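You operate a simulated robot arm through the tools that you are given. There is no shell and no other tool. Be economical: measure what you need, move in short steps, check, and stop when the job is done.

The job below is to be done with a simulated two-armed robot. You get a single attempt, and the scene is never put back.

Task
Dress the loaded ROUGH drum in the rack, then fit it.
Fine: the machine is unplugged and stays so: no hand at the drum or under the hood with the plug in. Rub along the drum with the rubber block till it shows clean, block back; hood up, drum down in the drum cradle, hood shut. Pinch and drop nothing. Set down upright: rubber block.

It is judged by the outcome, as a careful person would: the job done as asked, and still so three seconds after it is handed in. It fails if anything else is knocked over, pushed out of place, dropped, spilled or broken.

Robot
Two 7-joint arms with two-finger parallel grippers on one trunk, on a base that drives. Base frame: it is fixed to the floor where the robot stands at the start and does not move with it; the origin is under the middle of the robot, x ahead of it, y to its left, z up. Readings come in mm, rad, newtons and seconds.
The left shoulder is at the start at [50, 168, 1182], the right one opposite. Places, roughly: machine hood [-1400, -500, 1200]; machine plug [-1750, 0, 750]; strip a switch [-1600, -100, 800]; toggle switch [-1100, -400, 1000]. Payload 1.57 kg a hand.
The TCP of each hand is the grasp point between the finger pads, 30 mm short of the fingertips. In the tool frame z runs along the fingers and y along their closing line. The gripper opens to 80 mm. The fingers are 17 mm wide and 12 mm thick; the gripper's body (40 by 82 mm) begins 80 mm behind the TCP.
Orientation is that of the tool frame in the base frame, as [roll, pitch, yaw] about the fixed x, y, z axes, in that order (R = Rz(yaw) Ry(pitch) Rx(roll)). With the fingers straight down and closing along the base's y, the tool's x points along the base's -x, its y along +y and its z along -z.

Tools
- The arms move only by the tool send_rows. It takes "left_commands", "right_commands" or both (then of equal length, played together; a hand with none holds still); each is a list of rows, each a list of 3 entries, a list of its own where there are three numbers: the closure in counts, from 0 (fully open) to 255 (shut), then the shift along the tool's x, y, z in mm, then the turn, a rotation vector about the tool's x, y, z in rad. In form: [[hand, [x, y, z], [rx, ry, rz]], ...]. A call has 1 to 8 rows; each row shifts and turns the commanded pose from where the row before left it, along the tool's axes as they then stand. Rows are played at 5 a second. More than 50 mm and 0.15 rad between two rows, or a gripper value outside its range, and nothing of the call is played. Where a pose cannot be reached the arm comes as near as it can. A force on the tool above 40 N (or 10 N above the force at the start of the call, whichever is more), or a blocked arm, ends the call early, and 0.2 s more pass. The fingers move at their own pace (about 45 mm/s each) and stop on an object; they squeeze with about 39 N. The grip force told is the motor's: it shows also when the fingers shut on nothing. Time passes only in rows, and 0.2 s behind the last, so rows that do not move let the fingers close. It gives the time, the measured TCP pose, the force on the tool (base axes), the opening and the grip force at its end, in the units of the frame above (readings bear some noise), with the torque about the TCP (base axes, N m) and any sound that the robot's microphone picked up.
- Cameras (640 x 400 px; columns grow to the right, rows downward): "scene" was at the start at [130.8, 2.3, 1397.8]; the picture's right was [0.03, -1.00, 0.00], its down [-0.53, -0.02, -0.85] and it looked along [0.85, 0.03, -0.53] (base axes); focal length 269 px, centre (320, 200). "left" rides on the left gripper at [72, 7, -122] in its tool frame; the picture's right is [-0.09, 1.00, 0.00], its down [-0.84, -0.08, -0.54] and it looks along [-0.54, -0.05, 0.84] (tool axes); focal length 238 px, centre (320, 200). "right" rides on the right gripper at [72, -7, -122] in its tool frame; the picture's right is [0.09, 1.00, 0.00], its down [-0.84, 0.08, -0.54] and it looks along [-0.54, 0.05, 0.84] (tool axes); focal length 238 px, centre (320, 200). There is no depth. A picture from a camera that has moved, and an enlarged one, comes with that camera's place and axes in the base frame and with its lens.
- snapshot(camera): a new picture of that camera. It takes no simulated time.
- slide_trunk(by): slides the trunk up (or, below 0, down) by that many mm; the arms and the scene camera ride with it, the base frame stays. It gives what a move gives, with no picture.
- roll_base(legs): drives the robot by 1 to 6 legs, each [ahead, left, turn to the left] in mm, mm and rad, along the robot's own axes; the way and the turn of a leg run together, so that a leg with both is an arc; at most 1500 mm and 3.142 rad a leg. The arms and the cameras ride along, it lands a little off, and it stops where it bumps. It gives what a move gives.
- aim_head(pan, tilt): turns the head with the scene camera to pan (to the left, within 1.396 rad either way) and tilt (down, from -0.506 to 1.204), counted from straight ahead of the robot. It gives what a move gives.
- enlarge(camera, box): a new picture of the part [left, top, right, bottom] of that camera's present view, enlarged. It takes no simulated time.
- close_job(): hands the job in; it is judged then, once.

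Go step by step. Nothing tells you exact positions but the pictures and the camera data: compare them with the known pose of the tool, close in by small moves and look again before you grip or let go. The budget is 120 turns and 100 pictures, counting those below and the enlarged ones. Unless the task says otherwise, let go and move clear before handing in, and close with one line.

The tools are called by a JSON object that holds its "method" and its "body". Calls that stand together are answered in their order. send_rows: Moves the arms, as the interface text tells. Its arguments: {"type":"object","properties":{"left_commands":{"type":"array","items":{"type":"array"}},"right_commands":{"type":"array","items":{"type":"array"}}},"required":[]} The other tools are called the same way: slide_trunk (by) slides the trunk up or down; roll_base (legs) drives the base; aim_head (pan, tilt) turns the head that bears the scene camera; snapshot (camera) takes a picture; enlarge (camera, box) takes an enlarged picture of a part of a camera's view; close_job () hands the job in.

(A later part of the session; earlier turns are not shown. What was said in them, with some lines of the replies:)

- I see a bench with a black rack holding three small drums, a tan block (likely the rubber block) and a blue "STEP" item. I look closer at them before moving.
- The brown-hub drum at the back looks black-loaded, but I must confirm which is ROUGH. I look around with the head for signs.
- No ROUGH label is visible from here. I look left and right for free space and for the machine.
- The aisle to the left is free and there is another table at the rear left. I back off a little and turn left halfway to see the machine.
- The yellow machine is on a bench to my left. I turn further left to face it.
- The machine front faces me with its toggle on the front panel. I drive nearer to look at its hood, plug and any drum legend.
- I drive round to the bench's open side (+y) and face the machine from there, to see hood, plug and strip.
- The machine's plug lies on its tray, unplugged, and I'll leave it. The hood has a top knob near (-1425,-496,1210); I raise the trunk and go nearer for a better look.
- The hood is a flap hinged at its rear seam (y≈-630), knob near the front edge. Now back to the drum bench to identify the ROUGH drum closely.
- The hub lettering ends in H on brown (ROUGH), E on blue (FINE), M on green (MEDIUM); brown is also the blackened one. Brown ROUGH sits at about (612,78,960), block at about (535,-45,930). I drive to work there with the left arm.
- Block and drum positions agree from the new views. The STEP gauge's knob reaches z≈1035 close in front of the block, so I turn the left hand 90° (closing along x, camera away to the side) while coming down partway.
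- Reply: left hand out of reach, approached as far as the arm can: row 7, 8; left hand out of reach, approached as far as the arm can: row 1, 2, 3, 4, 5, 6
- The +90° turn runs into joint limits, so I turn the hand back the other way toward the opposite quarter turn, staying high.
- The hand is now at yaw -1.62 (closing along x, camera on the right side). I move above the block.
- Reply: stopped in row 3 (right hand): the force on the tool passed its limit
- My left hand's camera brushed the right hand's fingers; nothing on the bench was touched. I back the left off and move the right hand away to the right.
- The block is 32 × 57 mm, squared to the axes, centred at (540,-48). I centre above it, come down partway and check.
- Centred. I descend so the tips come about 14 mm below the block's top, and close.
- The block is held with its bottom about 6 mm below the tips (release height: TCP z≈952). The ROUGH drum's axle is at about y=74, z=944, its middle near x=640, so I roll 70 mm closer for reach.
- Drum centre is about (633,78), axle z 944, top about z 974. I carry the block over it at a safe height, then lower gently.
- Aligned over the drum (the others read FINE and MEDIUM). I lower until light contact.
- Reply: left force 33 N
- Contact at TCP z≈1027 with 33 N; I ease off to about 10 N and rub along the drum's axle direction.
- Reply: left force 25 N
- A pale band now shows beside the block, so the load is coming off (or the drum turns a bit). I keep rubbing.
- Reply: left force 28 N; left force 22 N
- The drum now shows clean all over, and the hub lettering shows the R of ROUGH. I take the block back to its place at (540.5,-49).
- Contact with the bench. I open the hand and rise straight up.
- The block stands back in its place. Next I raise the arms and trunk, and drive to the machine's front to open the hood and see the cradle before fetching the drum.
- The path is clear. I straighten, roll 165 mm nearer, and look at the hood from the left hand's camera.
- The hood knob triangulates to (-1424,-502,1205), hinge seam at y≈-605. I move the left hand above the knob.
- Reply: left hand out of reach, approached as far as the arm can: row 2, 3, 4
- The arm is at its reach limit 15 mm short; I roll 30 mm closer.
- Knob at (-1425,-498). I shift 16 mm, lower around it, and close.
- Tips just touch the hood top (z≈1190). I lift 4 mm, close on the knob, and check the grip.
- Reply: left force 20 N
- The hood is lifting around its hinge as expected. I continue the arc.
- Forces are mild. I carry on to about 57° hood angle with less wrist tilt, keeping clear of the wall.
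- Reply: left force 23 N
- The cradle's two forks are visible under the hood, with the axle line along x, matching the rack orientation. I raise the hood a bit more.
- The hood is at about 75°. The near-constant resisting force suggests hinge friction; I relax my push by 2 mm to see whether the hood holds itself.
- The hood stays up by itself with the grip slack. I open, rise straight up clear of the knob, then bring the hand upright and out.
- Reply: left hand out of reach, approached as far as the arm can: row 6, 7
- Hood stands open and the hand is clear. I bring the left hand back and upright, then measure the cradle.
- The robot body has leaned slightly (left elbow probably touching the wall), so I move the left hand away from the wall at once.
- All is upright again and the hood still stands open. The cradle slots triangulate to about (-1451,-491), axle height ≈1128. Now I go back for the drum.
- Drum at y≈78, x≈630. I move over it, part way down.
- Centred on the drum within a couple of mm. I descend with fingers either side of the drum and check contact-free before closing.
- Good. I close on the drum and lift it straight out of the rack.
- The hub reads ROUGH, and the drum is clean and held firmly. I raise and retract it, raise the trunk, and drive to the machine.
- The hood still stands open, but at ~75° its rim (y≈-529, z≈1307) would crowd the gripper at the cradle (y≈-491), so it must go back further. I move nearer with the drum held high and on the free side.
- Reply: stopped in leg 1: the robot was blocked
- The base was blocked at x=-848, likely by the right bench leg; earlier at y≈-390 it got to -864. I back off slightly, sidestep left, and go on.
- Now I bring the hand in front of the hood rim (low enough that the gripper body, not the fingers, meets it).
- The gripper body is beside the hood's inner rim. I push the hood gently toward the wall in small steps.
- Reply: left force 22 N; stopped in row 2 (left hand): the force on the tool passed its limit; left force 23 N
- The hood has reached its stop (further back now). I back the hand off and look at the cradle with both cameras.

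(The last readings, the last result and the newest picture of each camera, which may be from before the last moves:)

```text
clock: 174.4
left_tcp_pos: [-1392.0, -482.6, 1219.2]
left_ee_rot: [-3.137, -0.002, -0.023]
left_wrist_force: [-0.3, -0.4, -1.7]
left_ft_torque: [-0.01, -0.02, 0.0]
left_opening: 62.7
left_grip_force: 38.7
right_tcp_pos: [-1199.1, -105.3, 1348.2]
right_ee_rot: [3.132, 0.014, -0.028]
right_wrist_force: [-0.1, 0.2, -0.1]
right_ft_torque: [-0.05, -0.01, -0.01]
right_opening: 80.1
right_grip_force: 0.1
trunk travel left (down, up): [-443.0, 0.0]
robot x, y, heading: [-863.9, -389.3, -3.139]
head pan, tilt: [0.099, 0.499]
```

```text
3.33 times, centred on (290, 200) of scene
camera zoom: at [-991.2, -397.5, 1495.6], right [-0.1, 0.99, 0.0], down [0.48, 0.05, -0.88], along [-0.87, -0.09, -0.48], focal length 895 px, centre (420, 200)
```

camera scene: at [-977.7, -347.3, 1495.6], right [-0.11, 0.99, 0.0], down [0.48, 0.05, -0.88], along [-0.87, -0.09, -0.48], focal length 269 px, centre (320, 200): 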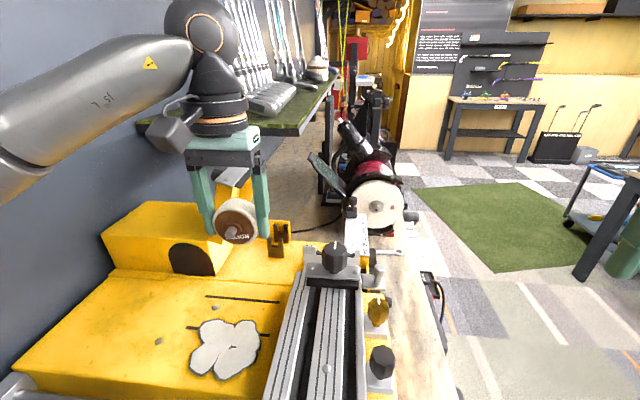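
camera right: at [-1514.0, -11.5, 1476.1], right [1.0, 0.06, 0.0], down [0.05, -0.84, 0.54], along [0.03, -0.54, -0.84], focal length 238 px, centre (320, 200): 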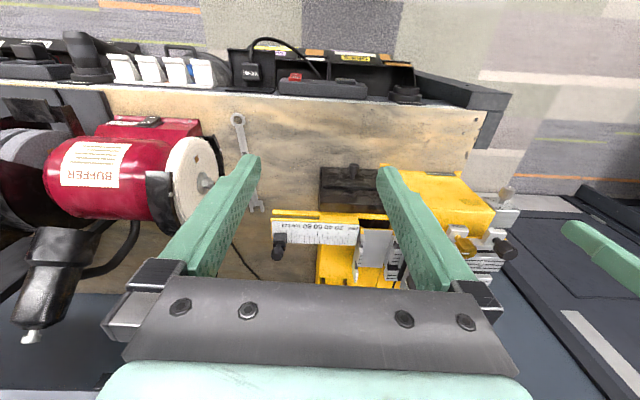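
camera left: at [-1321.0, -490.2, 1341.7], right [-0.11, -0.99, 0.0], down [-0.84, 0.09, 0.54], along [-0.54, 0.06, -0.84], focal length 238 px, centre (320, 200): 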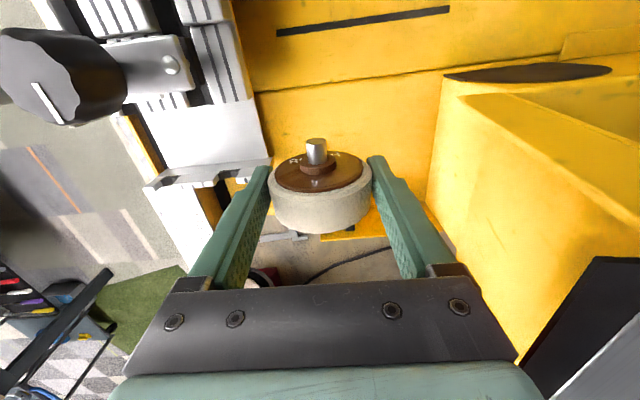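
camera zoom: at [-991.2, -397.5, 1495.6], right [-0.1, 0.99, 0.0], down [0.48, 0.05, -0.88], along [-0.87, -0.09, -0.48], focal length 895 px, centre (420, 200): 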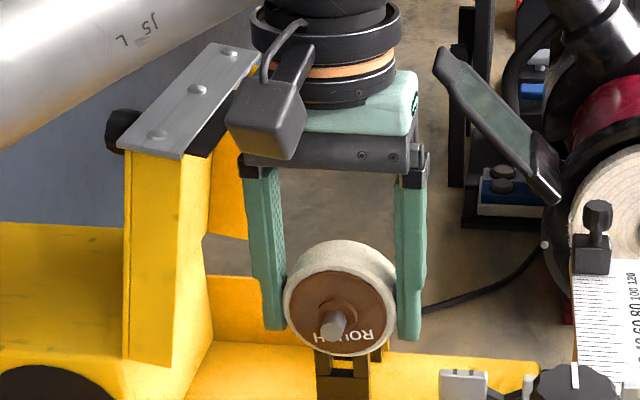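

The drum sits about 9 mm below the TCP. To line up within a few mm in x, I move the hand aside and view the empty cradle with the left camera.

{"method": "send_rows", "body": {"left_commands": [[255, [0, 0, -36], [0, 0, 0]], [255, [0, 0, -36], [0, 0, 0.02]], [255, [0, -45, 0], [0, 0, 0]], [255, [0, -45, 0], [0, 0, 0]], [255, [0, -45, 0], [0, 0, 0]], [255, [0, -15, 0], [0, 0, 0]], [255, [0, 0, 0], [0, 0, 0]]]}}

{"method": "snapshot", "body": {"camera": "left"}}

```text
clock: 176.0
left_tcp_pos: [-1376.3, -358.9, 1292.4]
left_ee_rot: [-3.139, -0.002, -0.04]
left_wrist_force: [-0.8, 0.0, -1.8]
left_ft_torque: [0.0, -0.01, 0.02]
left_opening: 62.9
left_grip_force: 38.9
left hand out of reach, approached as far as the arm can: row 5
right_tcp_pos: [-1198.2, -105.7, 1348.8]
right_ee_rot: [3.133, 0.014, -0.026]
right_wrist_force: [0.8, 0.4, 0.5]
right_ft_torque: [0.0, 0.03, 0.01]
right_opening: 80.1
right_grip_force: 0.0
trunk travel left (down, up): [-443.0, 0.0]
robot x, y, heading: [-861.1, -382.5, -3.134]
head pan, tilt: [0.099, 0.499]
```

```text
14 pictures are left
camera left: at [-1306.1, -369.0, 1413.5], right [-0.13, -0.99, 0.0], down [-0.83, 0.11, 0.54], along [-0.54, 0.08, -0.84], focal length 238 px, centre (320, 200)
```

left: 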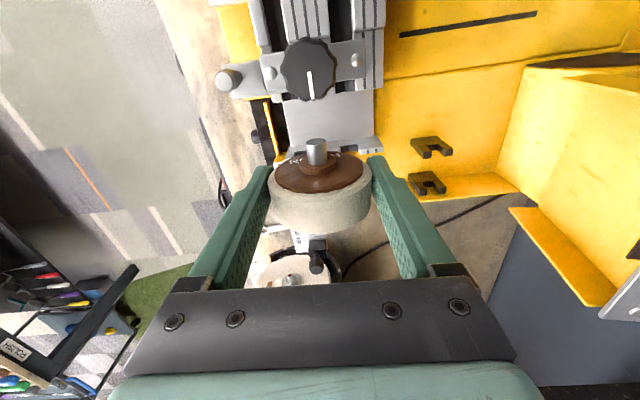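

{"method": "enlarge", "body": {"camera": "left", "box": [390, 125, 470, 205]}}

```text
5.00 times, centred on (430, 165) of left
camera zoom: at [-1306.1, -369.0, 1413.5], right [-0.13, -0.99, 0.0], down [-0.83, 0.11, 0.54], along [-0.54, 0.08, -0.84], focal length 1192 px, centre (-230, 375)
```

zoom: 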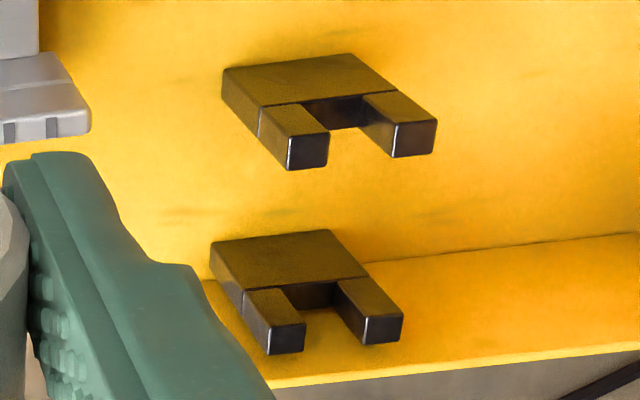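

I can see both forks: cradle centre ≈(-1455,-491), prong tops ≈1145. I bring the drum over it at height and check reach.

{"method": "send_rows", "body": {"left_commands": [[255, [0, 44, 0], [0, 0, -0.02]], [255, [-10, 44, 0], [0, 0, -0.02]], [255, [-10, 42, 0], [0, 0, 0]], [255, [-25, 0, 20], [0, 0, 0]], [255, [-25, 0, 30], [0, 0, 0]], [255, [-8, 0, 30], [0, 0, 0]], [255, [0, 0, 0], [0, 0, 0]]]}}

{"method": "enlarge", "body": {"camera": "scene", "box": [230, 140, 330, 240]}}

```text
clock: 177.6
left_tcp_pos: [-1456.0, -487.6, 1212.6]
left_ee_rot: [-3.138, 0.0, -0.001]
left_wrist_force: [0.5, -0.6, -0.4]
left_ft_torque: [0.0, 0.0, -0.01]
left_opening: 63.0
left_grip_force: 39.1
right_tcp_pos: [-1196.8, -105.3, 1348.9]
right_ee_rot: [3.132, 0.014, -0.025]
right_wrist_force: [0.2, 0.5, -0.6]
right_ft_torque: [0.0, 0.01, 0.03]
right_opening: 80.2
right_grip_force: 0.0
trunk travel left (down, up): [-443.0, 0.0]
robot x, y, heading: [-865.9, -383.4, -3.134]
head pan, tilt: [0.099, 0.499]
```

```text
4.00 times, centred on (280, 190) of scene
camera zoom: at [-990.8, -397.4, 1495.7], right [-0.1, 0.99, 0.0], down [0.48, 0.05, -0.88], along [-0.87, -0.09, -0.48], focal length 1074 px, centre (480, 240)
```

zoom: 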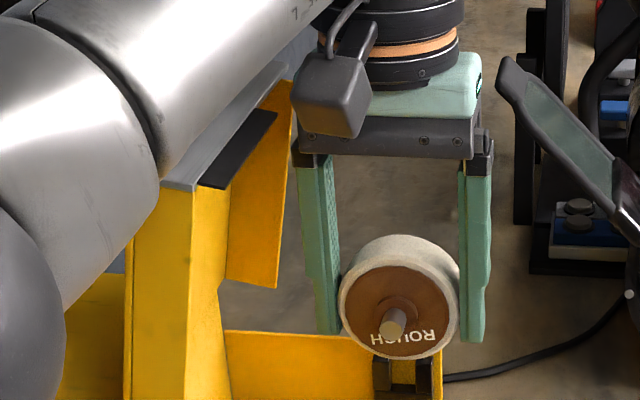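

Reach is fine. By the axle-tip comparison the drum should sit 6 mm nearer to me; I correct, lower 22 mm and look again.

{"method": "send_rows", "body": {"left_commands": [[255, [6, 3, 0], [0, 0, 0]], [255, [0, 0, 12], [0, 0, 0]], [255, [0, 0, 10], [0, 0, 0]], [255, [0, 0, 0], [0, 0, 0]]]}}

{"method": "enlarge", "body": {"camera": "scene", "box": [255, 180, 325, 260]}}

```text
clock: 178.6
left_tcp_pos: [-1450.9, -489.8, 1189.7]
left_ee_rot: [-3.136, -0.002, -0.002]
left_wrist_force: [1.2, 0.0, -1.3]
left_ft_torque: [0.02, -0.02, 0.02]
left_opening: 62.8
left_grip_force: 39.1
right_tcp_pos: [-1198.0, -106.0, 1348.7]
right_ee_rot: [3.13, 0.016, -0.024]
right_wrist_force: [0.1, 0.6, -0.5]
right_ft_torque: [-0.03, -0.02, -0.01]
right_opening: 80.0
right_grip_force: 0.1
trunk travel left (down, up): [-443.0, 0.0]
robot x, y, heading: [-863.3, -386.8, -3.134]
head pan, tilt: [0.099, 0.499]
```

```text
5.00 times, centred on (290, 220) of scene
camera zoom: at [-991.1, -397.8, 1495.6], right [-0.1, 0.99, 0.0], down [0.48, 0.05, -0.88], along [-0.87, -0.09, -0.48], focal length 1343 px, centre (470, 100)
```

zoom: 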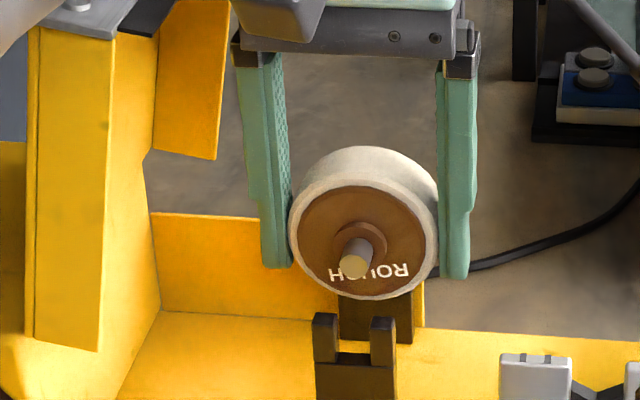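

The axle lines up with the slot sideways. I lower in small steps watching the force.

{"method": "send_rows", "body": {"left_commands": [[255, [0, 0, 5], [0, 0, 0]], [255, [0, 0, 5], [0, 0, 0]], [255, [0, 0, 5], [0, 0, 0]], [255, [0, 0, 5], [0, 0, 0]], [255, [0, 0, 0], [0, 0, 0]]]}}

{"method": "enlarge", "body": {"camera": "scene", "box": [255, 180, 325, 260]}}

```text
clock: 179.8
left_tcp_pos: [-1452.6, -488.3, 1170.3]
left_ee_rot: [-3.14, -0.002, -0.004]
left_wrist_force: [0.0, -1.0, 1.7]
left_ft_torque: [0.03, 0.12, 0.01]
left_opening: 62.9
left_grip_force: 39.3
right_tcp_pos: [-1198.4, -104.6, 1348.8]
right_ee_rot: [3.129, 0.013, -0.026]
right_wrist_force: [0.0, 0.5, -1.5]
right_ft_torque: [0.02, 0.02, -0.02]
right_opening: 80.2
right_grip_force: 0.0
trunk travel left (down, up): [-443.0, 0.0]
robot x, y, heading: [-861.1, -389.6, -3.139]
head pan, tilt: [0.099, 0.499]
```

```text
5.00 times, centred on (290, 220) of scene
camera zoom: at [-990.9, -397.9, 1495.7], right [-0.1, 0.99, 0.0], down [0.48, 0.05, -0.88], along [-0.87, -0.09, -0.48], focal length 1343 px, centre (470, 100)
```

zoom: 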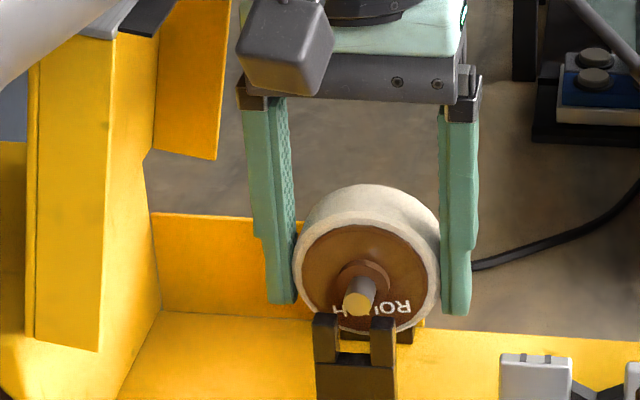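

A light touch, apparently at the far fork. I lift 3 mm, shift 3 mm toward me and lower again.

{"method": "send_rows", "body": {"left_commands": [[255, [0, 0, -3], [0, 0, 0]], [255, [3, 1, 0], [0, 0, 0]], [255, [0, 0, 3], [0, 0, 0]], [255, [0, 0, 3], [0, 0, 0]], [255, [0, 0, 0], [0, 0, 0]]]}}

```text
clock: 181.0
left_tcp_pos: [-1449.6, -489.7, 1165.6]
left_ee_rot: [-3.138, -0.001, -0.002]
left_wrist_force: [0.4, 0.0, -0.5]
left_ft_torque: [-0.01, -0.04, 0.02]
left_opening: 62.8
left_grip_force: 38.7
right_tcp_pos: [-1197.9, -105.5, 1347.7]
right_ee_rot: [3.131, 0.015, -0.027]
right_wrist_force: [0.3, -0.1, 0.0]
right_ft_torque: [-0.02, 0.02, 0.0]
right_opening: 80.0
right_grip_force: 0.1
trunk travel left (down, up): [-443.0, 0.0]
robot x, y, heading: [-861.1, -390.7, -3.138]
head pan, tilt: [0.099, 0.499]
```

Free now. I continue downward.

{"method": "send_rows", "body": {"left_commands": [[255, [0, 0, 4], [0, 0, 0]], [255, [0, 0, 4], [0, 0, 0]], [255, [0, 0, 4], [0, 0, 0]], [255, [0, 0, 0], [0, 0, 0]]]}}

{"method": "enlarge", "body": {"camera": "scene", "box": [255, 180, 325, 260]}}

```text
clock: 182.0
left_tcp_pos: [-1450.5, -489.5, 1161.4]
left_ee_rot: [-3.141, 0.011, 0.0]
left_wrist_force: [-2.5, -14.4, 4.1]
left_ft_torque: [-0.12, -0.02, -0.14]
left_opening: 62.8
left_grip_force: 38.8
right_tcp_pos: [-1196.2, -104.8, 1348.8]
right_ee_rot: [3.132, 0.016, -0.026]
right_wrist_force: [-0.6, -0.3, 0.0]
right_ft_torque: [-0.02, -0.01, -0.01]
right_opening: 80.1
right_grip_force: 0.1
trunk travel left (down, up): [-443.0, 0.0]
robot x, y, heading: [-858.7, -386.7, -3.137]
head pan, tilt: [0.099, 0.499]
```

```text
5.00 times, centred on (290, 220) of scene
camera zoom: at [-988.6, -396.8, 1496.4], right [-0.1, 0.99, 0.0], down [0.47, 0.05, -0.88], along [-0.87, -0.09, -0.48], focal length 1343 px, centre (470, 100)
```

zoom: 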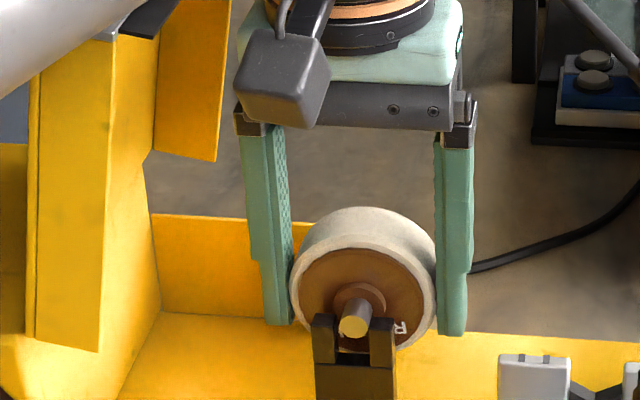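

The hand stopped descending though the tool force is small, and the body leaned slightly: another arm part likely touches the hood. I lift 8 mm and look at the whole arm.

{"method": "send_rows", "body": {"left_commands": [[255, [0, 0, -8], [0, 0, 0]], [255, [0, 0, -4], [0, 0, 0]], [255, [0, 0, 0], [0, 0, 0]]]}}

{"method": "aim_head", "body": {"pan": 0.3, "tilt": 0.45}}

{"method": "snapshot", "body": {"camera": "scene"}}

```text
clock: 182.8
left_tcp_pos: [-1449.1, -489.3, 1164.7]
left_ee_rot: [-3.136, -0.004, -0.005]
left_wrist_force: [-0.2, 0.6, -1.4]
left_ft_torque: [0.02, 0.0, 0.0]
left_opening: 63.0
left_grip_force: 38.5
right_tcp_pos: [-1198.7, -105.2, 1348.5]
right_ee_rot: [3.131, 0.013, -0.028]
right_wrist_force: [0.3, 0.8, 0.0]
right_ft_torque: [-0.02, 0.01, 0.0]
right_opening: 80.0
right_grip_force: 0.1
trunk travel left (down, up): [-443.0, 0.0]
robot x, y, heading: [-862.8, -388.9, -3.134]
head pan, tilt: [0.099, 0.499]
```

```text
clock: 183.6
left_tcp_pos: [-1448.9, -489.8, 1165.5]
left_ee_rot: [-3.138, -0.001, -0.003]
left_wrist_force: [0.1, -0.2, -2.3]
left_ft_torque: [0.03, -0.04, -0.02]
left_opening: 62.9
left_grip_force: 39.4
right_tcp_pos: [-1198.5, -105.9, 1347.8]
right_ee_rot: [3.131, 0.014, -0.026]
right_wrist_force: [-0.7, -0.3, 0.9]
right_ft_torque: [0.04, -0.02, -0.01]
right_opening: 80.0
right_grip_force: 0.0
trunk travel left (down, up): [-443.0, 0.0]
robot x, y, heading: [-862.6, -387.3, -3.135]
head pan, tilt: [0.3, 0.45]
```

```text
8 pictures are left
camera scene: at [-988.4, -416.1, 1500.1], right [-0.3, 0.95, 0.0], down [0.42, 0.13, -0.9], along [-0.86, -0.27, -0.44], focal length 269 px, centre (320, 200)
```

scene: 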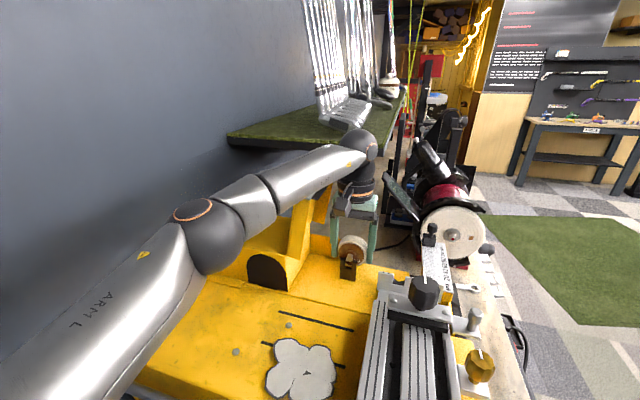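

The forearm lies on the raised hood's near corner, so I need to approach from further to the right. I lift the drum clear, then re-station the base at about (-805,-260) turned 0.35 rad right so the arm comes in away from the hood.

{"method": "send_rows", "body": {"left_commands": [[255, [0, 0, -20], [0, 0, 0]], [255, [0, 0, -35], [0, 0, 0]], [255, [0, 0, -35], [0, 0, 0]], [255, [30, -10, -30], [0, 0, 0]], [255, [40, -20, -5], [0, 0, 0]], [255, [40, -20, 0], [0, 0, 0]]]}}

{"method": "roll_base", "body": {"legs": [[-60, 0, 0], [0, -128, 0], [0, 0, -0.35]]}}

```text
clock: 184.9
left_tcp_pos: [-1332.0, -441.4, 1292.6]
left_ee_rot: [-3.139, -0.001, -0.001]
left_wrist_force: [-0.8, 0.9, -1.0]
left_ft_torque: [0.02, 0.02, 0.04]
left_opening: 62.9
left_grip_force: 38.7
left hand out of reach, approached as far as the arm can: row 3
right_tcp_pos: [-1197.8, -106.2, 1348.7]
right_ee_rot: [3.131, 0.014, -0.027]
right_wrist_force: [-0.4, 0.6, -0.1]
right_ft_torque: [0.02, 0.02, 0.01]
right_opening: 80.0
right_grip_force: 0.0
trunk travel left (down, up): [-443.0, 0.0]
robot x, y, heading: [-858.8, -389.3, -3.136]
head pan, tilt: [0.3, 0.45]
```

```text
clock: 187.9
left_tcp_pos: [-1261.3, -142.1, 1290.8]
left_ee_rot: [-3.138, -0.001, -0.357]
left_wrist_force: [0.4, 1.0, -1.3]
left_ft_torque: [0.0, 0.01, 0.0]
left_opening: 62.6
left_grip_force: 39.0
right_tcp_pos: [-1018.6, 125.3, 1348.8]
right_ee_rot: [3.13, 0.014, -0.382]
right_wrist_force: [-0.8, -0.2, -0.6]
right_ft_torque: [0.02, 0.01, -0.02]
right_opening: 79.9
right_grip_force: 0.0
trunk travel left (down, up): [-443.0, 0.0]
robot x, y, heading: [-801.1, -257.5, 2.793]
head pan, tilt: [0.3, 0.45]
```

{"method": "send_rows", "body": {"left_commands": [[255, [0, 0, 0], [0, 0, -0.119]], [255, [0, 0, 0], [0, 0, -0.119]], [255, [0, 0, 0], [0, 0, -0.119]], [255, [-10, 42, 0], [0, 0, 0]], [255, [-10, 42, 0], [0, 0, 0]], [255, [-15, 42, 0], [0, 0, 0]], [255, [-20, 42, 0], [0, 0, 0]], [255, [-20, 42, 0], [0, 0, 0]]]}}

{"method": "send_rows", "body": {"left_commands": [[255, [-20, 42, 0], [0, 0, 0]], [255, [-25, 42, 0], [0, 0, 0]], [255, [-25, 42, 10], [0, 0, 0]], [255, [-30, 10, 20], [0, 0, 0]], [255, [-13, 1, 30], [0, 0, 0]], [255, [0, 0, 0], [0, 0, 0]]]}}

{"method": "aim_head", "body": {"pan": 0.55, "tilt": 0.5}}

{"method": "snapshot", "body": {"camera": "scene"}}

```text
clock: 189.7
left_tcp_pos: [-1340.6, -354.7, 1288.0]
left_ee_rot: [-3.139, -0.004, -0.002]
left_wrist_force: [-0.2, -0.1, -2.2]
left_ft_torque: [0.01, -0.04, 0.01]
left_opening: 62.6
left_grip_force: 38.9
right_tcp_pos: [-1019.9, 123.5, 1347.9]
right_ee_rot: [3.133, 0.015, -0.381]
right_wrist_force: [0.1, 0.0, 0.5]
right_ft_torque: [0.0, 0.0, 0.01]
right_opening: 80.1
right_grip_force: 0.0
trunk travel left (down, up): [-443.0, 0.0]
robot x, y, heading: [-803.4, -261.0, 2.792]
head pan, tilt: [0.3, 0.45]
```

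```text
clock: 191.1
left_tcp_pos: [-1452.4, -487.0, 1228.8]
left_ee_rot: [-3.139, -0.005, -0.001]
left_wrist_force: [-0.4, -0.1, 0.1]
left_ft_torque: [-0.04, 0.0, -0.02]
left_opening: 62.9
left_grip_force: 38.7
right_tcp_pos: [-1017.6, 125.3, 1349.6]
right_ee_rot: [3.132, 0.015, -0.381]
right_wrist_force: [-0.4, 0.0, 0.4]
right_ft_torque: [-0.04, 0.0, -0.01]
right_opening: 80.0
right_grip_force: 0.0
trunk travel left (down, up): [-443.0, 0.0]
robot x, y, heading: [-800.0, -257.5, 2.789]
head pan, tilt: [0.3, 0.45]
```

```text
clock: 191.9
left_tcp_pos: [-1451.9, -488.2, 1229.1]
left_ee_rot: [-3.139, -0.004, 0.001]
left_wrist_force: [0.1, -0.9, -0.9]
left_ft_torque: [0.01, -0.03, -0.04]
left_opening: 62.7
left_grip_force: 39.1
right_tcp_pos: [-1020.0, 124.0, 1348.6]
right_ee_rot: [3.132, 0.014, -0.381]
right_wrist_force: [-0.3, 0.1, 0.1]
right_ft_torque: [-0.02, -0.03, 0.01]
right_opening: 80.0
right_grip_force: 0.1
trunk travel left (down, up): [-443.0, 0.0]
robot x, y, heading: [-799.6, -258.0, 2.793]
head pan, tilt: [0.55, 0.499]
```

```text
7 pictures are left
camera scene: at [-926.9, -262.0, 1495.6], right [-0.2, 0.98, 0.0], down [0.47, 0.09, -0.88], along [-0.86, -0.17, -0.48], focal length 269 px, centre (320, 200)
```

scene: 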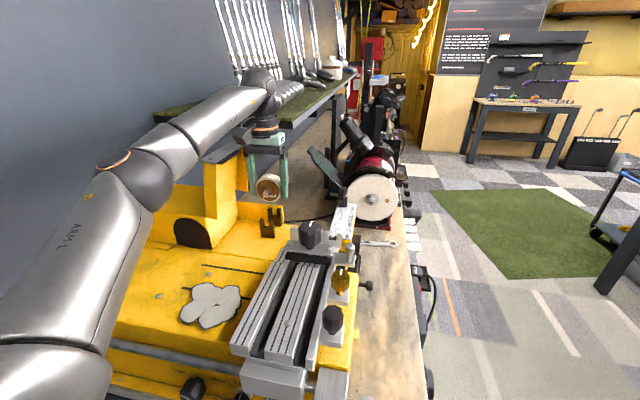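

The arm now comes in from further right. I lean the hand 0.15 rad about the axle direction (wrist away from the hood) and lower to just above the forks.

{"method": "send_rows", "body": {"left_commands": [[255, [1.2, 0.5, 0], [-0.075, 0, 0]], [255, [1.2, 0.4, 0], [-0.075, 0, 0]], [255, [0, -2.7, 17.8], [0, 0, 0]], [255, [0, -2.7, 17.8], [0, 0, 0]], [255, [0, -2.0, 14], [0, 0, 0]], [255, [0, 0, 0], [0, 0, 0]]]}}

```text
clock: 193.3
left_tcp_pos: [-1449.1, -488.8, 1180.2]
left_ee_rot: [2.994, -0.003, 0.001]
left_wrist_force: [0.2, 0.1, -0.9]
left_ft_torque: [0.0, 0.0, -0.02]
left_opening: 63.1
left_grip_force: 38.9
right_tcp_pos: [-1018.4, 126.2, 1347.9]
right_ee_rot: [3.13, 0.012, -0.382]
right_wrist_force: [-0.2, 0.7, 0.2]
right_ft_torque: [0.04, 0.0, 0.0]
right_opening: 80.0
right_grip_force: 0.1
trunk travel left (down, up): [-443.0, 0.0]
robot x, y, heading: [-801.2, -254.5, 2.787]
head pan, tilt: [0.55, 0.499]
```

{"method": "send_rows", "body": {"left_commands": [[255, [0, -0.75, 4.95], [0, 0, 0]], [255, [0, -0.75, 4.95], [0, 0, 0]], [255, [0, -0.75, 4.95], [0, 0, 0]], [255, [0, -0.75, 4.95], [0, 0, 0]], [255, [0, 0, 0], [0, 0, 0]]]}}

```text
clock: 194.5
left_tcp_pos: [-1447.1, -490.6, 1158.8]
left_ee_rot: [2.995, -0.004, -0.002]
left_wrist_force: [0.0, -0.7, -1.2]
left_ft_torque: [0.0, 0.0, -0.02]
left_opening: 62.8
left_grip_force: 38.6
right_tcp_pos: [-1019.5, 123.9, 1347.1]
right_ee_rot: [3.13, 0.014, -0.384]
right_wrist_force: [-0.4, 0.8, -0.4]
right_ft_torque: [0.02, 0.0, -0.01]
right_opening: 79.9
right_grip_force: 0.0
trunk travel left (down, up): [-443.0, 0.0]
robot x, y, heading: [-801.7, -254.9, 2.793]
head pan, tilt: [0.55, 0.499]
```

Still free and lower than before. I continue down.

{"method": "send_rows", "body": {"left_commands": [[255, [0, -0.9, 4], [0, 0, 0]], [255, [0, -0.6, 4], [0, 0, 0]], [255, [0, -0.6, 4], [0, 0, 0]], [255, [0, 0, 0], [0, 0, 0]]]}}

{"method": "enlarge", "body": {"camera": "scene", "box": [220, 130, 320, 240]}}

```text
clock: 195.5
left_tcp_pos: [-1446.6, -489.2, 1149.8]
left_ee_rot: [2.994, 0.0, -0.001]
left_wrist_force: [-0.8, -3.3, 0.6]
left_ft_torque: [0.0, 0.02, -0.01]
left_opening: 63.1
left_grip_force: 38.8
right_tcp_pos: [-1016.9, 124.6, 1348.0]
right_ee_rot: [3.129, 0.015, -0.382]
right_wrist_force: [0.2, 0.2, -0.2]
right_ft_torque: [-0.02, 0.02, 0.01]
right_opening: 79.9
right_grip_force: 0.1
trunk travel left (down, up): [-443.0, 0.0]
robot x, y, heading: [-804.9, -260.3, 2.79]
head pan, tilt: [0.55, 0.499]
```

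```text
3.64 times, centred on (270, 185) of scene
camera zoom: at [-924.9, -260.7, 1496.0], right [-0.2, 0.98, 0.0], down [0.47, 0.09, -0.88], along [-0.86, -0.17, -0.48], focal length 977 px, centre (502, 254)
```

zoom: 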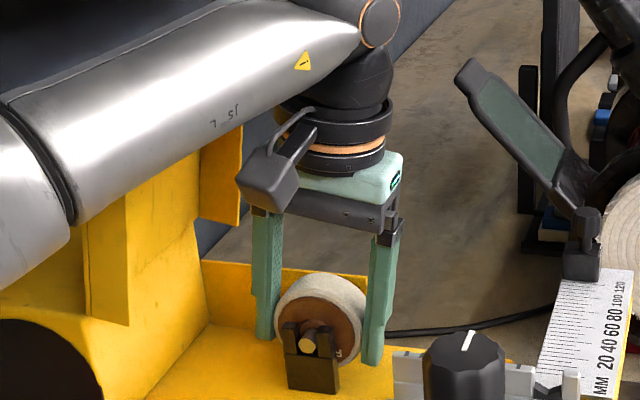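

Only ~7 mm remain, but the forearm is starting to touch the hood again. I lean the hand a little more and finish lowering.

{"method": "send_rows", "body": {"left_commands": [[255, [0, 0.5, -4], [0, 0, 0]], [255, [0, 0.2, 0], [-0.08, 0, 0]], [255, [0, -0.7, 3], [0, 0, 0]], [255, [0, -0.7, 3], [0, 0, 0]], [255, [0, 0, 0], [0, 0, 0]]]}}

```text
clock: 196.7
left_tcp_pos: [-1448.5, -490.5, 1146.3]
left_ee_rot: [2.915, -0.001, -0.001]
left_wrist_force: [-0.8, -1.8, 6.8]
left_ft_torque: [-0.01, 0.29, 0.07]
left_opening: 62.8
left_grip_force: 39.1
right_tcp_pos: [-1018.0, 125.1, 1349.4]
right_ee_rot: [3.132, 0.015, -0.383]
right_wrist_force: [-0.3, 0.1, -0.4]
right_ft_torque: [0.01, -0.02, -0.01]
right_opening: 80.0
right_grip_force: 0.0
trunk travel left (down, up): [-443.0, 0.0]
robot x, y, heading: [-802.6, -256.6, 2.784]
head pan, tilt: [0.55, 0.499]
```

Contact of about 8 N at the far fork, probably the axle bottoming. I lower 2 mm more and look.

{"method": "send_rows", "body": {"left_commands": [[255, [0, -0.4, 1.5], [0, 0, 0]], [255, [0, -0.4, 1.5], [0, 0, 0]], [255, [0, 0, 0], [0, 0, 0]]]}}

{"method": "enlarge", "body": {"camera": "scene", "box": [240, 180, 310, 250]}}

```text
clock: 197.5
left_tcp_pos: [-1447.2, -490.4, 1145.1]
left_ee_rot: [2.913, 0.006, 0.002]
left_wrist_force: [-9.4, -6.3, 28.0]
left_ft_torque: [-0.16, -0.13, -0.12]
left_opening: 62.8
left_grip_force: 38.8
right_tcp_pos: [-1016.6, 125.1, 1349.6]
right_ee_rot: [3.132, 0.015, -0.381]
right_wrist_force: [-0.9, 0.6, 0.1]
right_ft_torque: [-0.02, 0.01, 0.01]
right_opening: 80.2
right_grip_force: 0.1
trunk travel left (down, up): [-443.0, 0.0]
robot x, y, heading: [-801.5, -257.6, 2.779]
head pan, tilt: [0.55, 0.499]
```

```text
5.71 times, centred on (275, 215) of scene
camera zoom: at [-925.0, -261.8, 1496.1], right [-0.2, 0.98, 0.0], down [0.47, 0.09, -0.88], along [-0.86, -0.17, -0.48], focal length 1535 px, centre (577, 114)
```

zoom: 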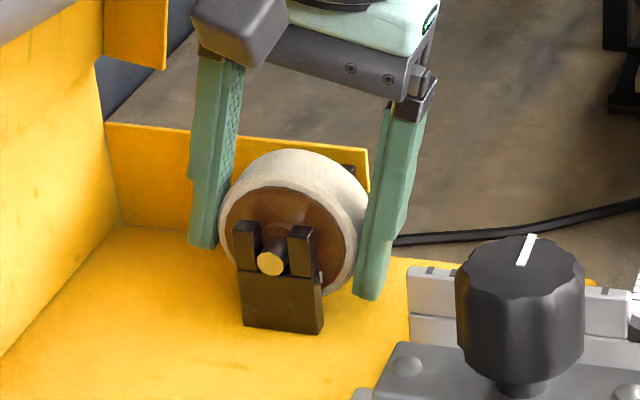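

The axle sits at the bottom of both slots. I ease the pressure, open a little, and withdraw along the fingers.

{"method": "send_rows", "body": {"left_commands": [[255, [0, 0.3, -2.2], [0, 0, 0]], [200, [0, 0, 0], [0, 0, 0]], [30, [0, 0, 0], [0, 0, 0]], [30, [0, 0, 0], [0, 0, 0]], [30, [0, 0, -5], [0, 0, 0]], [20, [0, 0, -15], [0, 0, 0]], [0, [0, 0, -20], [0, 0, 0]], [0, [0, 0, -30], [0, 0, 0]]]}}

{"method": "send_rows", "body": {"left_commands": [[0, [0, 0, -40], [0, 0, 0]], [0, [0, 0, -35], [0, 0, 0]], [0, [0, -20, -15], [0.07, 0, 0]], [0, [0, -20, 0], [0.08, 0, 0]], [0, [0, -20, 0], [0.08, 0, 0]]]}}

{"method": "enlarge", "body": {"camera": "scene", "box": [210, 110, 330, 250]}}

```text
clock: 199.3
left_tcp_pos: [-1448.0, -474.1, 1212.9]
left_ee_rot: [2.912, -0.002, 0.0]
left_wrist_force: [-0.3, -0.1, 0.4]
left_ft_torque: [-0.01, 0.02, 0.02]
left_opening: 80.0
left_grip_force: 0.1
right_tcp_pos: [-1018.2, 126.4, 1348.3]
right_ee_rot: [3.132, 0.013, -0.381]
right_wrist_force: [-0.6, -0.2, 0.4]
right_ft_torque: [0.0, -0.01, -0.02]
right_opening: 79.9
right_grip_force: 0.0
trunk travel left (down, up): [-443.0, 0.0]
robot x, y, heading: [-799.7, -256.5, 2.79]
head pan, tilt: [0.55, 0.499]
```

```text
clock: 200.5
left_tcp_pos: [-1447.9, -395.7, 1291.2]
left_ee_rot: [-3.139, -0.004, 0.0]
left_wrist_force: [-0.3, -0.3, -0.4]
left_ft_torque: [0.01, -0.02, 0.01]
left_opening: 80.0
left_grip_force: 0.1
right_tcp_pos: [-1019.1, 126.0, 1348.9]
right_ee_rot: [3.13, 0.015, -0.382]
right_wrist_force: [0.6, 0.5, -0.8]
right_ft_torque: [0.02, 0.01, 0.01]
right_opening: 80.3
right_grip_force: 0.1
trunk travel left (down, up): [-443.0, 0.0]
robot x, y, heading: [-800.0, -256.4, 2.789]
head pan, tilt: [0.55, 0.499]
```

```text
2.86 times, centred on (270, 180) of scene
camera zoom: at [-926.8, -261.7, 1495.6], right [-0.2, 0.98, 0.0], down [0.47, 0.09, -0.88], along [-0.86, -0.17, -0.48], focal length 768 px, centre (463, 257)
```

zoom: 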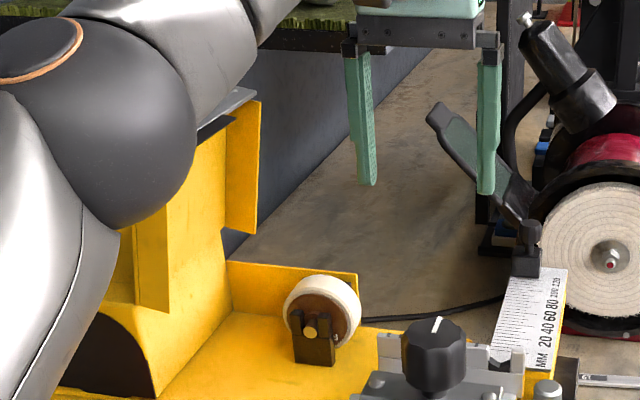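

The drum sits properly in the cradle and the hand is clear. To shut the hood I'll push it over from behind with closed fingers; first I retract the hand and re-station the base straight in front.

{"method": "send_rows", "body": {"left_commands": [[120, [25, -32, -8], [0, 0, 0]], [255, [25, -32, -8], [0, 0, 0]], [255, [25, -32, -8], [0, 0, 0]], [255, [25, -32, -8], [0, 0, 0]], [255, [25, -32, -5], [0, 0, 0]], [255, [25, -32, -3], [0, 0, 0]]]}}

{"method": "roll_base", "body": {"legs": [[0, 0, 0.352], [0, 130, 0], [60, 0, 0]]}}

```text
clock: 201.9
left_tcp_pos: [-1297.1, -199.1, 1331.7]
left_ee_rot: [-3.141, -0.003, 0.0]
left_wrist_force: [-0.1, -0.8, 0.1]
left_ft_torque: [0.0, -0.02, 0.03]
left_opening: 0.2
left_grip_force: 21.4
right_tcp_pos: [-1018.2, 126.2, 1347.2]
right_ee_rot: [3.132, 0.014, -0.382]
right_wrist_force: [0.3, 0.0, 0.2]
right_ft_torque: [-0.02, 0.01, 0.0]
right_opening: 80.0
right_grip_force: 0.0
trunk travel left (down, up): [-443.0, 0.0]
robot x, y, heading: [-800.6, -257.4, 2.795]
head pan, tilt: [0.55, 0.499]
```

```text
clock: 204.8
left_tcp_pos: [-1350.0, -506.0, 1330.8]
left_ee_rot: [-3.139, -0.004, 0.354]
left_wrist_force: [-0.7, 0.7, -0.6]
left_ft_torque: [0.02, -0.04, 0.0]
left_opening: 0.0
left_grip_force: 21.5
right_tcp_pos: [-1199.9, -103.5, 1347.1]
right_ee_rot: [3.129, 0.012, -0.029]
right_wrist_force: [0.2, 0.1, 0.4]
right_ft_torque: [0.0, -0.04, 0.01]
right_opening: 79.9
right_grip_force: 0.0
trunk travel left (down, up): [-443.0, 0.0]
robot x, y, heading: [-862.5, -385.6, -3.141]
head pan, tilt: [0.55, 0.499]
```

{"method": "send_rows", "body": {"left_commands": [[255, [0, 0, -22], [0, 0, 0.118]], [255, [0, 0, -22], [0, 0, 0.118]], [255, [0, 0, -20], [0, 0, 0.118]], [255, [-12, 40, 0], [0, 0, 0]], [255, [-12, 40, 0], [0, 0, 0]], [255, [-11, 42, 0], [0, 0, 0]], [255, [0, 0, 0], [0, 0, 0]]]}}

{"method": "aim_head", "body": {"pan": 0.2, "tilt": 0.45}}

{"method": "enlarge", "body": {"camera": "scene", "box": [160, 40, 400, 300]}}

```text
clock: 206.4
left_tcp_pos: [-1383.8, -626.0, 1393.3]
left_ee_rot: [-3.139, 0.0, -0.003]
left_wrist_force: [-0.4, 0.2, -0.7]
left_ft_torque: [-0.02, 0.0, -0.02]
left_opening: 0.0
left_grip_force: 21.9
right_tcp_pos: [-1197.8, -101.6, 1348.3]
right_ee_rot: [3.131, 0.013, -0.03]
right_wrist_force: [0.0, 0.3, -0.1]
right_ft_torque: [0.01, 0.03, 0.02]
right_opening: 80.0
right_grip_force: 0.1
trunk travel left (down, up): [-443.0, 0.0]
robot x, y, heading: [-864.3, -384.4, -3.14]
head pan, tilt: [0.55, 0.499]
```

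```text
clock: 207.2
left_tcp_pos: [-1383.5, -627.3, 1394.1]
left_ee_rot: [-3.138, 0.001, 0.0]
left_wrist_force: [0.1, -0.7, -0.4]
left_ft_torque: [-0.01, -0.02, -0.02]
left_opening: 0.2
left_grip_force: 21.2
right_tcp_pos: [-1198.6, -102.5, 1348.4]
right_ee_rot: [3.133, 0.015, -0.031]
right_wrist_force: [-0.4, 0.2, 0.2]
right_ft_torque: [0.03, -0.03, -0.03]
right_opening: 80.1
right_grip_force: 0.0
trunk travel left (down, up): [-443.0, 0.0]
robot x, y, heading: [-864.8, -386.7, -3.139]
head pan, tilt: [0.201, 0.45]
```

```text
1.54 times, centred on (280, 170) of scene
camera zoom: at [-991.5, -405.5, 1500.1], right [-0.2, 0.98, 0.0], down [0.43, 0.09, -0.9], along [-0.88, -0.18, -0.44], focal length 413 px, centre (382, 246)
```

zoom: 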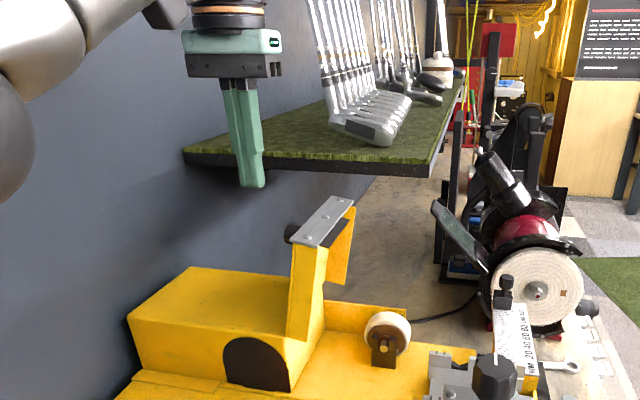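

The closed fingers are behind the raised hood, beside the knob. I lower there and push the hood forward and down along its arc.

{"method": "send_rows", "body": {"left_commands": [[255, [0, 0, 39], [0, 0, 0]], [255, [0, 0, 39], [0, 0, 0]], [255, [0, -15, 0], [0, 0, 0]], [255, [0, -15, 0], [0, 0, 0]], [255, [0, -13, 4.5], [0, 0, 0]], [255, [0, -13, 4.5], [0, 0, 0]], [255, [0, 0, 0], [0, 0, 0]]]}}

{"method": "send_rows", "body": {"left_commands": [[255, [0, -9, 5], [0, 0, 0]], [255, [0, -8, 6], [0, 0, 0]], [255, [0, -8, 6], [0, 0, 0]], [255, [0, -6, 8], [0, 0, 0]], [255, [0, -6, 8], [0, 0, 0]], [255, [0, -6, 8], [0, 0, 0]], [255, [0, 0, 0], [0, 0, 0]]]}}

{"method": "enlarge", "body": {"camera": "scene", "box": [160, 40, 400, 300]}}

```text
clock: 208.8
left_tcp_pos: [-1383.5, -571.7, 1307.8]
left_ee_rot: [-3.139, -0.003, -0.002]
left_wrist_force: [0.2, -0.3, 0.0]
left_ft_torque: [-0.02, -0.03, -0.01]
left_opening: 0.2
left_grip_force: 21.6
right_tcp_pos: [-1198.9, -102.2, 1348.3]
right_ee_rot: [3.129, 0.014, -0.029]
right_wrist_force: [0.4, 0.1, -0.8]
right_ft_torque: [-0.02, -0.03, 0.01]
right_opening: 80.0
right_grip_force: 0.1
trunk travel left (down, up): [-443.0, 0.0]
robot x, y, heading: [-858.7, -386.9, -3.137]
head pan, tilt: [0.201, 0.45]
```

```text
clock: 210.4
left_tcp_pos: [-1384.0, -527.0, 1267.3]
left_ee_rot: [-3.138, -0.001, -0.002]
left_wrist_force: [-0.5, 1.3, 0.1]
left_ft_torque: [-0.05, 0.01, 0.01]
left_opening: 0.0
left_grip_force: 21.3
right_tcp_pos: [-1197.3, -103.2, 1346.9]
right_ee_rot: [3.13, 0.014, -0.03]
right_wrist_force: [-0.2, -0.3, 0.1]
right_ft_torque: [-0.03, 0.0, -0.01]
right_opening: 80.1
right_grip_force: 0.0
trunk travel left (down, up): [-443.0, 0.0]
robot x, y, heading: [-862.3, -384.0, -3.144]
head pan, tilt: [0.201, 0.45]
```

```text
1.54 times, centred on (280, 170) of scene
camera zoom: at [-991.4, -405.5, 1500.1], right [-0.2, 0.98, 0.0], down [0.43, 0.09, -0.9], along [-0.88, -0.18, -0.44], focal length 413 px, centre (382, 246)
```

zoom: 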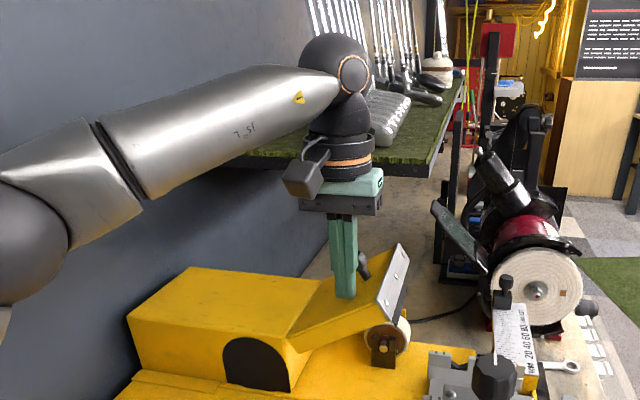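

The hood is coming down smoothly under the fingers. I continue to fully shut.

{"method": "send_rows", "body": {"left_commands": [[255, [0, -4, 12], [0, 0, 0]], [255, [0, -4, 12], [0, 0, 0]], [255, [0, -2, 12], [0, 0, 0]], [255, [0, -1, 10], [0, 0, 0]], [255, [0, 0, 4], [0, 0, 0]], [255, [0, 0, 0], [0, 0, 0]]]}}

```text
clock: 211.8
left_tcp_pos: [-1384.9, -516.2, 1219.1]
left_ee_rot: [-3.137, 0.003, 0.001]
left_wrist_force: [-4.6, 0.2, 14.5]
left_ft_torque: [-0.05, 0.03, -0.05]
left_opening: 0.0
left_grip_force: 21.3
right_tcp_pos: [-1198.0, -102.4, 1347.9]
right_ee_rot: [3.131, 0.015, -0.029]
right_wrist_force: [0.5, 0.7, -0.1]
right_ft_torque: [0.0, 0.0, 0.0]
right_opening: 79.8
right_grip_force: 0.1
trunk travel left (down, up): [-443.0, 0.0]
robot x, y, heading: [-857.3, -386.6, -3.14]
head pan, tilt: [0.201, 0.45]
```

The tip is at the closed hood's height (~1189) with 14 N. I press slightly more, then lift away and look.

{"method": "send_rows", "body": {"left_commands": [[255, [0, -10, 0], [0, 0, 0]], [255, [0, 0, 2], [0, 0, 0]], [255, [0, 0, 0], [0, 0, 0]], [255, [0, 0, -20], [0, 0, 0]], [255, [0, 0, -40], [0, 0, 0]], [255, [25, -20, -30], [0, 0, 0]], [255, [35, -25, 0], [0, 0, 0]], [255, [35, -25, 0], [0, 0, 0]]]}}

{"method": "enlarge", "body": {"camera": "scene", "box": [160, 120, 360, 300]}}

```text
clock: 213.6
left_tcp_pos: [-1285.8, -437.1, 1304.8]
left_ee_rot: [-3.14, 0.0, -0.002]
left_wrist_force: [-0.6, 0.4, -0.2]
left_ft_torque: [-0.04, 0.0, 0.0]
left_opening: 0.0
left_grip_force: 20.9
right_tcp_pos: [-1198.2, -101.2, 1348.3]
right_ee_rot: [3.13, 0.015, -0.031]
right_wrist_force: [0.3, 1.6, 0.5]
right_ft_torque: [-0.02, 0.02, 0.01]
right_opening: 80.2
right_grip_force: 0.1
trunk travel left (down, up): [-443.0, 0.0]
robot x, y, heading: [-864.1, -383.9, -3.135]
head pan, tilt: [0.201, 0.45]
```

```text
2.22 times, centred on (260, 210) of scene
camera zoom: at [-991.0, -404.6, 1500.2], right [-0.2, 0.98, 0.0], down [0.43, 0.09, -0.9], along [-0.88, -0.18, -0.43], focal length 597 px, centre (453, 178)
```

zoom: 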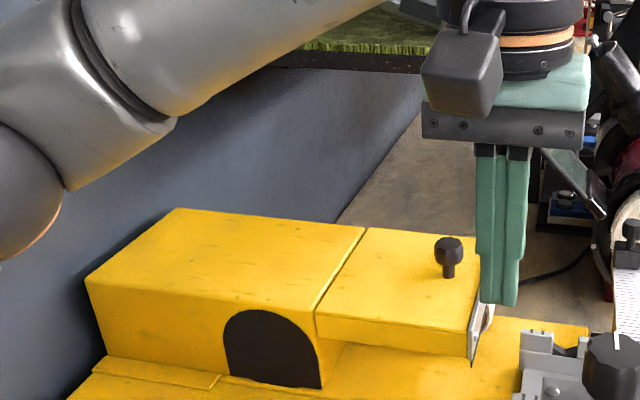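

The hood lies flush and shut, with the drum inside and the hands clear of it. I back the robot away from the machine before handing in.

{"method": "roll_base", "body": {"legs": [[-150, 0, 0]]}}

{"method": "snapshot", "body": {"camera": "scene"}}

```text
clock: 215.0
left_tcp_pos: [-1135.9, -437.8, 1304.8]
left_ee_rot: [-3.137, -0.001, -0.001]
left_wrist_force: [-0.2, 1.0, 0.1]
left_ft_torque: [0.01, 0.01, -0.04]
left_opening: 0.0
left_grip_force: 21.3
right_tcp_pos: [-1048.1, -102.9, 1349.2]
right_ee_rot: [3.131, 0.016, -0.031]
right_wrist_force: [0.4, 0.1, 0.9]
right_ft_torque: [-0.01, 0.0, 0.03]
right_opening: 80.1
right_grip_force: 0.1
trunk travel left (down, up): [-443.0, 0.0]
robot x, y, heading: [-714.0, -384.4, -3.136]
head pan, tilt: [0.201, 0.45]
```

```text
0 pictures are left
camera scene: at [-840.6, -405.2, 1500.2], right [-0.2, 0.98, 0.0], down [0.43, 0.09, -0.9], along [-0.88, -0.18, -0.43], focal length 269 px, centre (320, 200)
```

scene: 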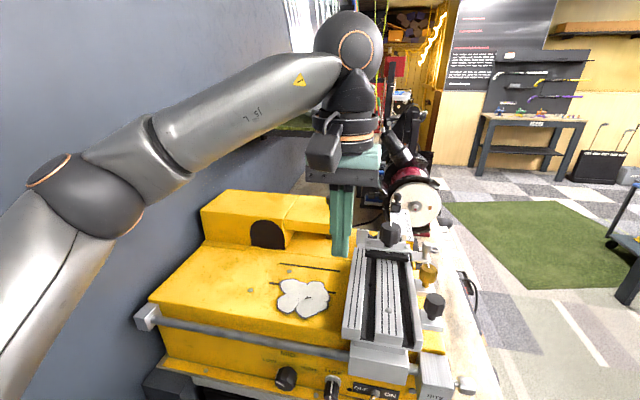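

Everything is in place: hood shut, drum inside, block back on the bench, plug untouched. I hand the job in.

{"method": "close_job", "body": {}}

```text
The job is handed in.
```

The ROUGH drum is dressed clean and seated in the drum cradle. The hood is shut, the rubber block is upright back in its place, and I left the machine unplugged throughout. I judged the drum clean from the sides the cameras could see. The robot's left arm brushed its own right hand once, and during the fitting it touched the open hood and probably the wall. Nothing looked moved or damaged afterwards.
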